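You operate a simulated robot arm through the tools that you are given. There is no shell and no other tool. Be economical: measure what you need, move in short steps, check, and stop when the job is done.

Carry out the task below with a simulated robot arm. There is one attempt and no reset: what you move stays moved.

## Task
Close the drawer of the steel table with the air box.

Only the result counts: the job must be done as asked and must still hold three seconds after the hand-in. Knocking over, shifting, dropping, spilling or breaking anything else fails it.

## Robot
A 7-joint arm with a two-finger parallel gripper, fixed in place. Base frame: the origin is at the foot of the arm, x ahead of it, y to its left, z up. Lengths are in m, angles in rad, forces in N, time in s.
Its first joint turns from -1.152 to 1.152 rad. Payload 2.4 kg.
The tool frame sits at the grasp point between the pads (the TCP): z along the fingers, y along the line on which they close. The tips reach 0.03 m beyond it. The gripper opens to 0.094 m. The fingers are 0.028 m wide and 0.01 m thick; the gripper's body (0.05 by 0.096 m) begins 0.055 m behind the TCP.
Orientation is that of the tool frame in the base frame, as a unit quaternion [w, x, y, z]. With the fingers straight down and closing along the base's y, the tool's x points along the base's -x, its y along +y and its z along -z.

## Interface
- The arm moves only by the tool drive_tool. Its arguments are lists of equal length, an entry for each row: "translation": the shift along the tool's x, y, z in mm, a list of three; "rot": the turn, a rotation vector about the tool's x, y, z in rad, a list of three; "fingers": the gripper command, from -1 (shut) to 1 (fully open), values between in proportion. In form: {"translation": [[tx, ty, tz], ...], "rot": [[ax, ay, az], ...], "fingers": [fingers, ...]}. A call has 1 to 12 rows; each row is the pose to reach, as a shift and turn from the pose commanded when the call began, along the tool's axes at that moment. Rows are played at 5 a second. More than 0.05 m and 0.15 rad between two rows, or a gripper value outside its range, and nothing of the call is played. A pose out of reach is approached as far as the arm can. The call stops where the force on the tool passes 40 N (or 10 N more than at its start, if that is more) or the arm is blocked; 0.2 s more then pass. The fingers move at their own pace (about 0.153 m/s each) and stop on an object; they squeeze with about 37 N. The grip force told is the motor's: it shows also when the fingers shut on nothing. Time passes only in rows, and 0.2 s behind the last, so rows that repeat a pose let the fingers close. It gives the time, the measured TCP pose, the force on the tool (base axes), the opening and the grip force at its end, in the units of the frame above (readings bear some noise).
- Cameras (640 x 400 px; columns grow to the right, rows downward): "scene" is fixed at [0.0172, 0.4652, 1.4313]; the picture's right is [-0.91, -0.42, 0.00], its down [-0.28, 0.61, -0.74] and it looks along [0.31, -0.67, -0.67] (base axes); focal length 317 px, centre (320, 200). "wrist" rides on the gripper at [0.076, 0.014, -0.103] in the tool frame; the picture's right is [-0.18, 0.98, 0.00], its down [-0.75, -0.14, -0.64] and it looks along [-0.63, -0.12, 0.77] (tool axes); focal length 243 px, centre (320, 200).
- get_image(camera): a new picture of that camera. The clock stands still meanwhile.
- measure_at(camera, pixels): for up to 12 pixels [column, row] of the newest picture of that camera ("zoom" is the newest enlarged one), the place [x, y, z] in the base frame of the surface seen there, good to about 0.002 m. The clock stands still meanwhile.
- zoom(camera, box): a new picture of the part [left, top, right, bottom] of that camera's present view, enlarged. The clock stands still meanwhile.
- finish_job(): hands the job in; it is judged then, once.

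Work in short steps. Measure before you move; look again where a grasp or a placing could have gone wrong, and mend it. You have 60 turns and 22 pictures in all, those below and enlarged ones among them. Open the gripper and draw the arm clear of the work before you hand the job in, unless the task says otherwise; then end with one line.

The tools are called after "Call:" as a command line: name --argument value ..., lists and objects as JSON in quotes. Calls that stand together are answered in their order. drive_tool: Moves the arm, as the interface text tells. Its arguments: {"type":"object","properties":{"translation":{"type":"array"},"rot":{"type":"array"},"fingers":{"type":"array"}},"required":["translation","rot","fingers"]} The other tools are called the same way: get_image (camera) takes a picture; measure_at (camera, pixels) gives the place of the surface under pixels of a picture; zoom (camera, box) takes an enlarged picture of a part of a camera's view; finish_job () hands the job in.

At the start:

```text
t: 0.0
position: [0.4412, -0.0899, 0.9918]
orientation: [0.0, 0.0, 1.0, 0.0]
contact_force: [-0.3, 0.1, -0.4]
finger_gap: 0.0941
grip_force: 0.0
```

scene: 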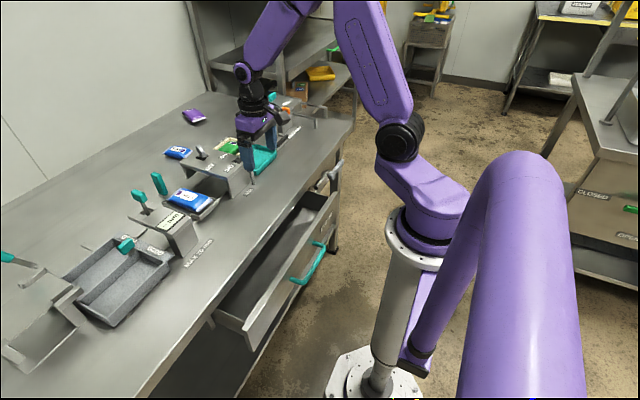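
wrist: 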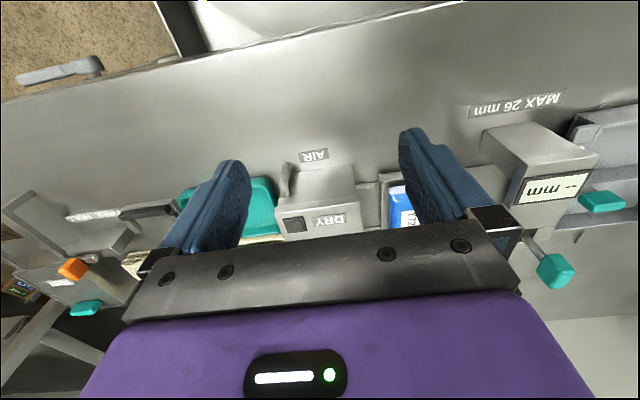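

The scene shows an open drawer with a teal handle near (308,262), under the table that carries the "AIR" label. I'll zoom in and measure the drawer.

Call:
zoom --camera "scene" --box '[180, 120, 380, 360]'

Call:
measure_at --camera "scene" --pixels '[[293, 280], [308, 265], [323, 245], [246, 325], [335, 195], [275, 295], [215, 315], [318, 205], [250, 275], [300, 190], [285, 250], [328, 180]]'

```text
1.67 times, centred on (280, 240) of scene
```

zoom: 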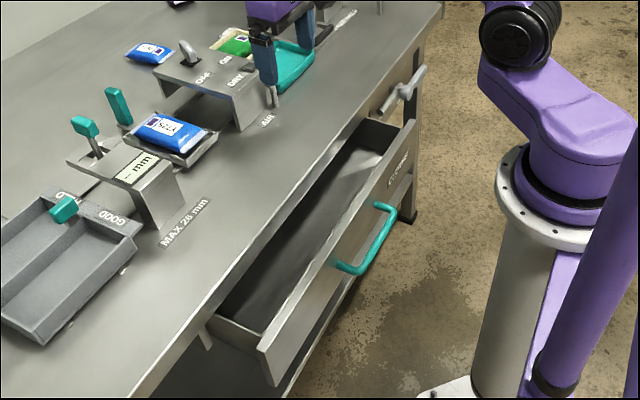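

```text
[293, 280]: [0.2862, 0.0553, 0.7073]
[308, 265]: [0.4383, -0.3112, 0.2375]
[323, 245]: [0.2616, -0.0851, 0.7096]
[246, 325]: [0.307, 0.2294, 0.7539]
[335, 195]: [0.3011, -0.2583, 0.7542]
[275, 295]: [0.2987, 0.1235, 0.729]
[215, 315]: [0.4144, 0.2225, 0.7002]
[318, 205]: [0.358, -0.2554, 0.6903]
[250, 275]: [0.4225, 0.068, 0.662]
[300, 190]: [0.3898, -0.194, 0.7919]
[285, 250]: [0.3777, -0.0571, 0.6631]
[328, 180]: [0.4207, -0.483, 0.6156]
```

The drawer front's rim is at x≈0.30, z≈0.754, and the table edge is at x≈0.39. I'll look closely at the grey part at the drawer's far end and at the label on the front before pushing.

Call:
zoom --camera "scene" --box '[285, 140, 365, 190]'

Call:
zoom --camera "scene" --box '[260, 180, 350, 290]'

```text
8.00 times, centred on (325, 165) of scene
```

zoom: 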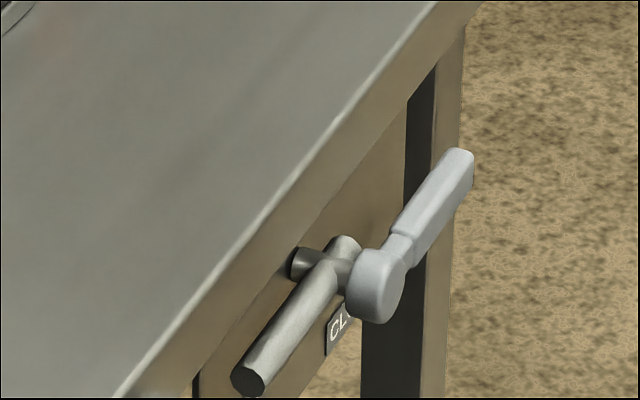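

```text
3.64 times, centred on (305, 235) of scene
```

zoom: 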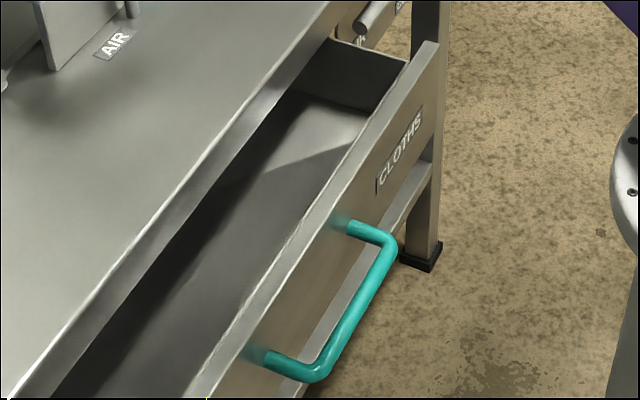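

A valve-like bar and lever sit beside the drawer's far end. I'll measure whether they block the drawer front's path.

Call:
measure_at --camera "scene" --pixels '[[316, 187], [321, 180], [326, 173], [332, 174], [343, 160], [328, 182], [323, 170], [308, 188], [338, 190], [334, 200], [334, 165], [313, 195]]'

Call:
get_image --camera "wrist"

```text
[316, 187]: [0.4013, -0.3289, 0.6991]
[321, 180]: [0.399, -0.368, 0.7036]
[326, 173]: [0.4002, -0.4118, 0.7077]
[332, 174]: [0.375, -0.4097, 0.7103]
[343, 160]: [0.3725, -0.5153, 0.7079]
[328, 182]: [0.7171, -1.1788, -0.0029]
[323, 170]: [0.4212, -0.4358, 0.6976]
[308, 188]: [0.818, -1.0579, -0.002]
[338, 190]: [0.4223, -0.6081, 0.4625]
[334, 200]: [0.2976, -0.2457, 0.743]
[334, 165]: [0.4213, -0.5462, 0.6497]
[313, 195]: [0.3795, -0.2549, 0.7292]
```

```text
16 pictures are left
```

wrist: 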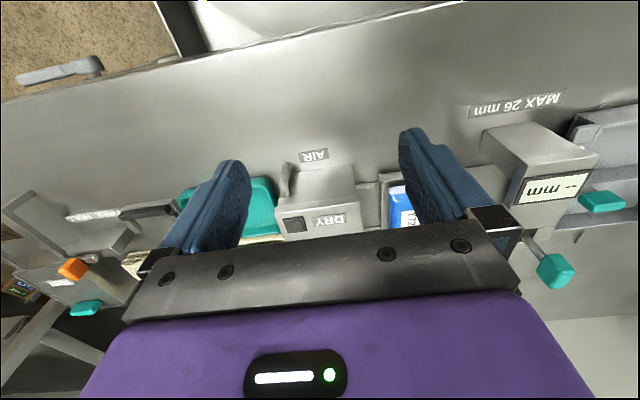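

The bar (y ≤ -0.33) is clear of the drawer front (y ≥ -0.265), so a straight push is free. I'll push on the handle (outer x≈0.255, z≈0.707, y≈-0.015) with shut fingers tilted forward, so the gripper body stays off the table edge. First I retreat to x≈0.20, z≈0.85.

Call:
drive_tool --translation '[[40, 12, 0], [80, 25, 10], [120, 38, 35], [160, 50, 65], [200, 62, 95], [225, 75, 120], [241, 75, 142], [241, 75, 142]]' --rot '[[0, 0, 0], [0, 0, 0], [0, -0.05, 0], [0, -0.12, 0], [0, -0.2, 0], [0, -0.3, 0], [0, -0.4, 0], [0, -0.4, 0]]' --fingers '[-1, -1, -1, -1, -1, -1, -1, -1]'

```text
refused: row 4 steps farther than a row can; nothing moved
```

Row 4's step was 51 mm, so I'll replay the same path with smaller steps.

Call:
drive_tool --translation '[[40, 12, 0], [80, 25, 5], [115, 35, 25], [150, 45, 50], [180, 55, 75], [210, 65, 100], [230, 72, 122], [241, 75, 142], [241, 75, 142]]' --rot '[[0, 0, 0], [0, 0, 0], [0, -0.05, 0], [0, -0.1, 0], [0, -0.17, 0], [0, -0.25, 0], [0, -0.33, 0], [0, -0.4, 0], [0, -0.4, 0]]' --fingers '[-1, -1, -1, -1, -1, -1, -1, -1, -1]'

```text
t: 2.0
position: [0.2223, 0.0707, 0.9081]
orientation: [0.199, 0.0, 0.98, 0.0]
contact_force: [-0.6, -0.3, -0.2]
finger_gap: 0.0
grip_force: 32.6
out of reach, approached as far as the arm can: row 5, 6, 7, 8, 9
```

The tilted pose that close to the base is out of reach, and the arm stopped at (0.222, 0.071, 0.908). I'll remove the tilt here and see where it settles.

Call:
drive_tool --translation '[[0, 0, 0], [0, 0, 0], [0, 0, 0], [0, 0, 0]]' --rot '[[0, 0.14, 0], [0, 0.28, 0], [0, 0.4, 0], [0, 0.4, 0]]' --fingers '[-1, -1, -1, -1]'

Call:
get_image --camera "scene"

```text
t: 3.0
position: [0.221, 0.0713, 0.9068]
orientation: [0.018, 0.001, 1.0, -0.008]
contact_force: [0.2, 0.2, -1.2]
finger_gap: 0.0001
grip_force: 33.5
out of reach, approached as far as the arm can: row 3, 4
```

```text
15 pictures are left
```

scene: 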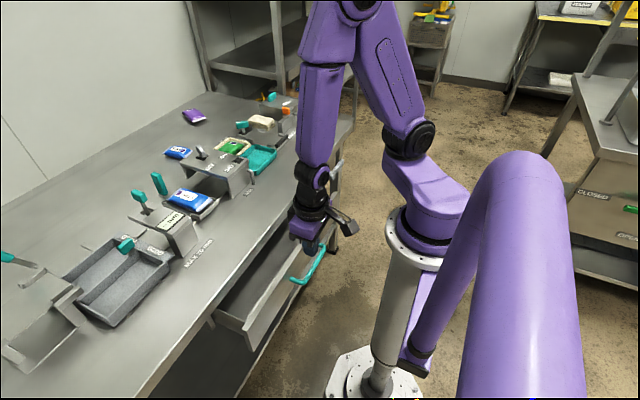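

The arm is clear, with the gripper in front of the drawer. I'll shift towards the handle centre (y≈-0.01) and go down to about z=0.81.

Call:
drive_tool --translation '[[-10, 0, 25], [-10, -30, 45], [-10, -60, 65], [-7, -80, 85], [-5, -80, 97], [-5, -80, 97]]' --rot '[[0, 0, 0], [0, 0, 0], [0, 0, 0], [0, 0, 0], [0, 0, 0], [0, 0, 0]]' --fingers '[-1, -1, -1, -1, -1, -1]'

```text
t: 4.4
position: [0.2249, -0.0071, 0.81]
orientation: [0.001, 0.001, 1.0, 0.001]
contact_force: [-0.2, -0.5, -0.6]
finger_gap: 0.0
grip_force: 32.7
```

That pose was reached. I'll take one check of the handle position, then descend.

Call:
drive_tool --translation '[[10, -5, 0], [12, -8, 35], [12, -8, 70], [12, -8, 102], [12, -8, 102]]' --rot '[[0, 0, 0], [0, 0, 0], [0, 0, 0], [0, 0, 0], [0, 0, 0]]' --fingers '[-1, -1, -1, -1, -1]'

Call:
zoom --camera "scene" --box '[240, 160, 380, 300]'

```text
t: 5.6
position: [0.212, -0.0153, 0.7082]
orientation: [0.002, 0.0, 1.0, 0.001]
contact_force: [0.6, -1.0, -0.3]
finger_gap: 0.0001
grip_force: 33.1
```

```text
2.86 times, centred on (310, 230) of scene
```

zoom: 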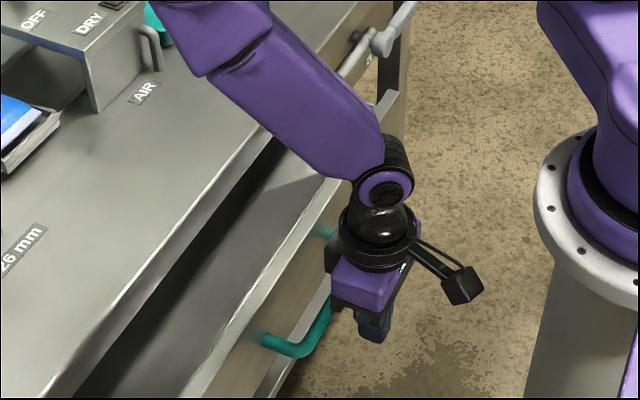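

The fingers stand just outside the handle (teal bar, right behind them). I push in +x, slowly.

Call:
drive_tool --translation '[[-20, 0, 0], [-35, 0, 0], [-50, 0, 0], [-65, 0, 0], [-80, 0, 0]]' --rot '[[0, 0, 0], [0, 0, 0], [0, 0, 0], [0, 0, 0], [0, 0, 0]]' --fingers '[-1, -1, -1, -1, -1]'

Call:
get_image --camera "scene"

```text
t: 6.8
position: [0.2923, -0.0132, 0.7087]
orientation: [0.002, -0.001, 1.0, 0.001]
contact_force: [0.2, 0.0, -0.5]
finger_gap: 0.0
grip_force: 32.4
```

```text
13 pictures are left
```

scene: 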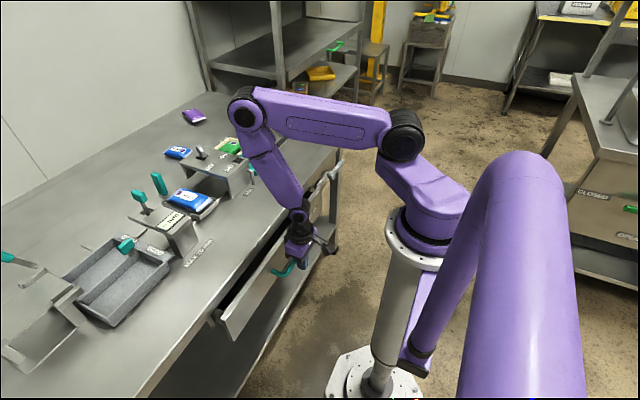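

The drawer is following (handle outer face now at x≈0.306). Now I tilt the fingers forward by 0.35 rad in place, to keep the gripper body off the table edge later.

Call:
drive_tool --translation '[[0, 0, 0], [0, 0, 0], [0, 0, 0], [0, 0, 0]]' --rot '[[0, -0.12, 0], [0, -0.24, 0], [0, -0.35, 0], [0, -0.35, 0]]' --fingers '[-1, -1, -1, -1]'

```text
t: 7.8
position: [0.2912, -0.0157, 0.7086]
orientation: [0.174, 0.0, 0.985, -0.001]
contact_force: [-2.1, -0.2, -2.2]
finger_gap: 0.0002
grip_force: 32.8
```

Tilt reached. Next I push another 60 mm along base +x, which is (-0.939, 0, 0.343) in tool axes.

Call:
drive_tool --translation '[[-11.3, 0, 4.1], [-22.5, 0, 8.2], [-33.8, 0, 12.3], [-45.1, 0, 16.5], [-56.3, 0, 20.6]]' --rot '[[0, 0, 0], [0, 0, 0], [0, 0, 0], [0, 0, 0], [0, 0, 0]]' --fingers '[-1, -1, -1, -1, -1]'

Call:
zoom --camera "scene" --box '[200, 150, 360, 350]'

```text
t: 9.1
position: [0.3405, -0.0159, 0.7059]
orientation: [0.159, -0.005, 0.987, -0.002]
contact_force: [-1.8, 0.0, 0.5]
finger_gap: 0.0002
grip_force: 32.8
stopped in row 5: the force on the tool passed its limit (the readings are from after the stop); the commanded pose is now the measured one
```

```text
2.00 times, centred on (280, 250) of scene
```

zoom: 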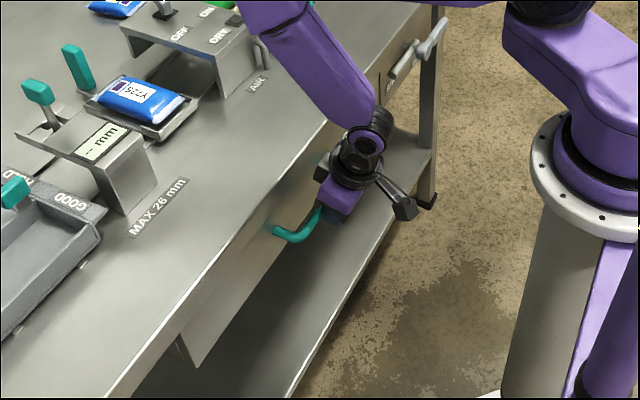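

The push stopped on force and the front looks tucked under the table edge. I'll measure the panel to see whether it is fully home or the gripper met the edge.

Call:
measure_at --camera "zoom" --pixels '[[215, 320], [250, 280], [200, 345], [290, 240], [376, 80], [340, 118], [270, 212], [185, 320], [290, 235], [175, 345], [230, 310], [365, 108]]'

Call:
get_image --camera "wrist"

```text
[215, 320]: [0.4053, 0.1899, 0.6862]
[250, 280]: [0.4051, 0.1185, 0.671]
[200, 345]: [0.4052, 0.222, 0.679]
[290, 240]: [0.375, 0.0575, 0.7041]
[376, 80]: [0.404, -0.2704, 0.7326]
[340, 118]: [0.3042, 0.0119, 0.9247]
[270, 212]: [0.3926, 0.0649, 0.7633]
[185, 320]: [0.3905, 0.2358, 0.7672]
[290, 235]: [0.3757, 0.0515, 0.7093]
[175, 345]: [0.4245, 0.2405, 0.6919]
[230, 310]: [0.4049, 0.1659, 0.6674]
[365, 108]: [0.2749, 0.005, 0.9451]
```

```text
11 pictures are left
```

wrist: 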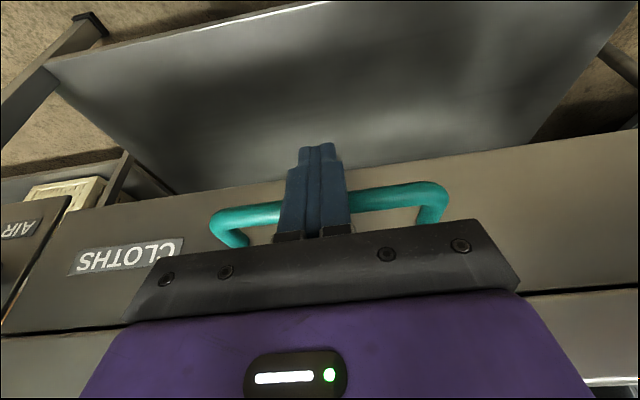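

The panel face is at x≈0.405, about one front thickness ahead of the frame at 0.4245, so it looks seated. I'll give a second short push to confirm it is at its stop.

Call:
drive_tool --translation '[[-4, 0, 1.4], [-9, 0, 3], [-14, 0, 4.6]]' --rot '[[0, 0, 0], [0, 0, 0], [0, 0, 0]]' --fingers '[-1, -1, -1]'

Call:
zoom --camera "scene" --box '[200, 240, 300, 350]'

Call:
measure_at --camera "scene" --pixels '[[248, 285], [240, 300], [308, 191], [307, 193], [255, 265]]'

```text
t: 9.7
position: [0.3412, -0.0177, 0.7046]
orientation: [0.145, -0.009, 0.989, -0.006]
contact_force: [-1.7, -0.4, -0.5]
finger_gap: 0.0
grip_force: 33.4
stopped in row 3: the force on the tool passed its limit (the readings are from after the stop); the commanded pose is now the measured one
```

```text
3.64 times, centred on (250, 295) of scene
```

zoom: 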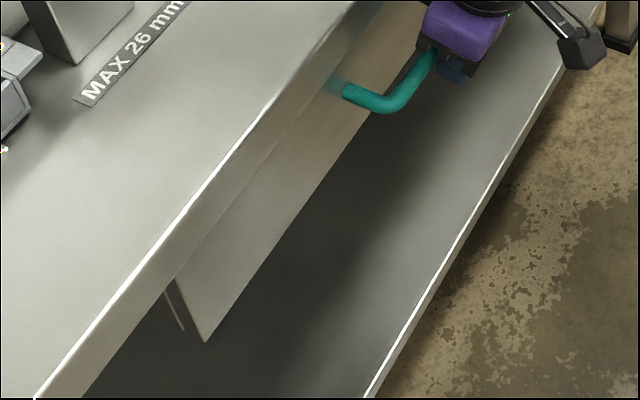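

```text
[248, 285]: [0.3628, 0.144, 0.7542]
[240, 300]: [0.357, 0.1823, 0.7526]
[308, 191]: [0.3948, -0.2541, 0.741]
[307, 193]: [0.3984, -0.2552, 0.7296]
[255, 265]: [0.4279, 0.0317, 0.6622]
```

The second push moved nothing (0.7 mm) against >40 N, so the drawer is at its stop. I back off straight away from the handle and then look at the gap.

Call:
drive_tool --translation '[[14, 0, -4], [28, 0, -8], [45, 0, -13], [60, 0, -18]]' --rot '[[0, 0, 0], [0, 0, 0], [0, 0.05, 0], [0, 0.15, 0]]' --fingers '[-1, -1, -1, -1]'

Call:
zoom --camera "scene" --box '[225, 305, 273, 335]'

Call:
zoom --camera "wrist" --box '[0, 100, 240, 300]'

```text
t: 10.7
position: [0.2783, -0.0207, 0.7058]
orientation: [0.07, -0.007, 0.998, -0.005]
contact_force: [-0.1, 0.1, 0.6]
finger_gap: 0.0
grip_force: 32.8
```

```text
13.33 times, centred on (249, 320) of scene
```

zoom: 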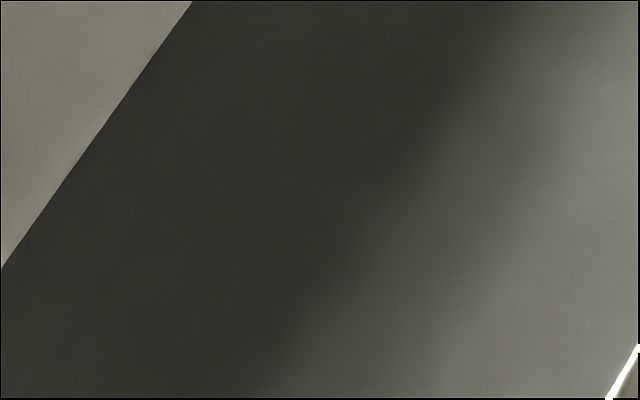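

```text
2.00 times, centred on (120, 200) of wrist
```

zoom: 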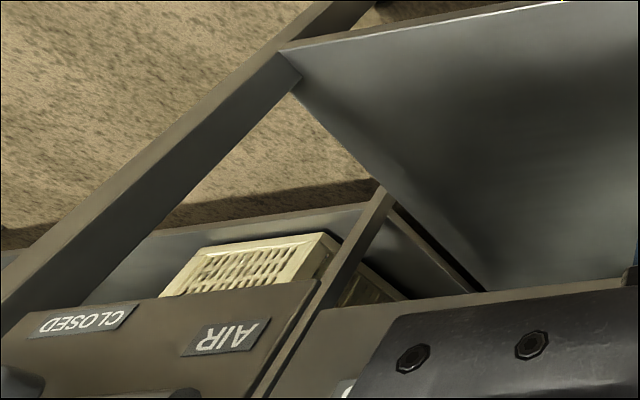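

The first crop missed the corner, which is at about scene (210,325). I zoom there.

Call:
zoom --camera "scene" --box '[190, 305, 238, 340]'

Call:
measure_at --camera "wrist" --pixels '[[150, 270], [90, 270]]'

```text
11.43 times, centred on (214, 322) of scene
```

zoom: 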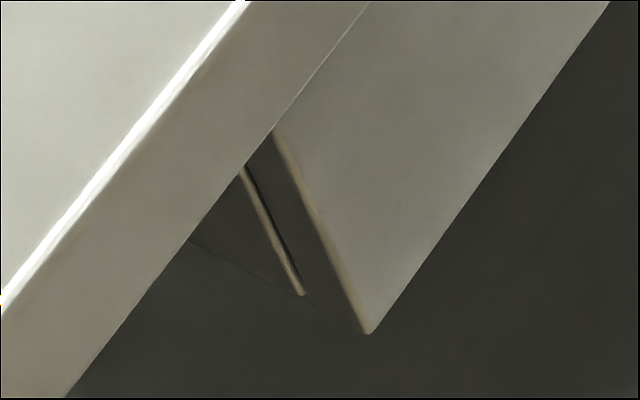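

```text
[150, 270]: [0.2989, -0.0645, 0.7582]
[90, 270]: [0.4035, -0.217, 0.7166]
```

The front's back side meets the carcass edge with only a hairline gap. I measure across it to be sure.

Call:
measure_at --camera "zoom" --pixels '[[365, 310], [340, 290], [300, 270], [290, 265], [280, 262], [272, 240], [330, 310], [310, 290], [250, 240]]'

```text
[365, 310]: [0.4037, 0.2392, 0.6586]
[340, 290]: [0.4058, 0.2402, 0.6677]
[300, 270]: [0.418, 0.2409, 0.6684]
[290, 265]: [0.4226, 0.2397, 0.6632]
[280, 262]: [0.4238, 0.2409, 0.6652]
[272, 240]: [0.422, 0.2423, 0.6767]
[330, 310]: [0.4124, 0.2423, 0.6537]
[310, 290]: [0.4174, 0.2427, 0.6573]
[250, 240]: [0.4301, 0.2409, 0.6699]
```

The front spans 0.404–0.419 and the carcass starts at 0.421, so the drawer is shut. I raise the arm clear and open the gripper.

Call:
drive_tool --translation '[[5, 0, -30], [5, 0, -65], [0, 0, -100], [0, 0, -140], [0, 0, -180], [0, 0, -200], [0, 0, -200], [0, 0, -200]]' --rot '[[0, 0, 0], [0, 0.05, 0], [0, 0.1, 0], [0, 0.13, 0], [0, 0.13, 0], [0, 0.13, 0], [0, 0.13, 0], [0, 0.13, 0]]' --fingers '[-1, -1, -1, -1, -1, 1, 1, 1]'

Call:
get_image --camera "scene"

```text
t: 12.5
position: [0.2502, -0.02, 0.9021]
orientation: [0.005, -0.008, 1.0, -0.006]
contact_force: [0.0, -0.2, -0.5]
finger_gap: 0.0942
grip_force: 0.0
out of reach, approached as far as the arm can: row 5
```

```text
6 pictures are left
```

scene: 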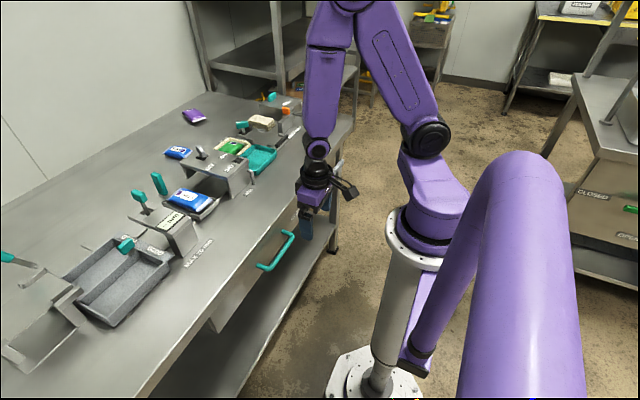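

The drawer stays shut, the arm is clear, the gripper is open, and everything on the table is where it was. I hand the job in.

Call:
finish_job

```text
The job is handed in.
```

The drawer of the steel table with the air box is closed, pushed to its stop by its handle; nothing else on the table was moved.
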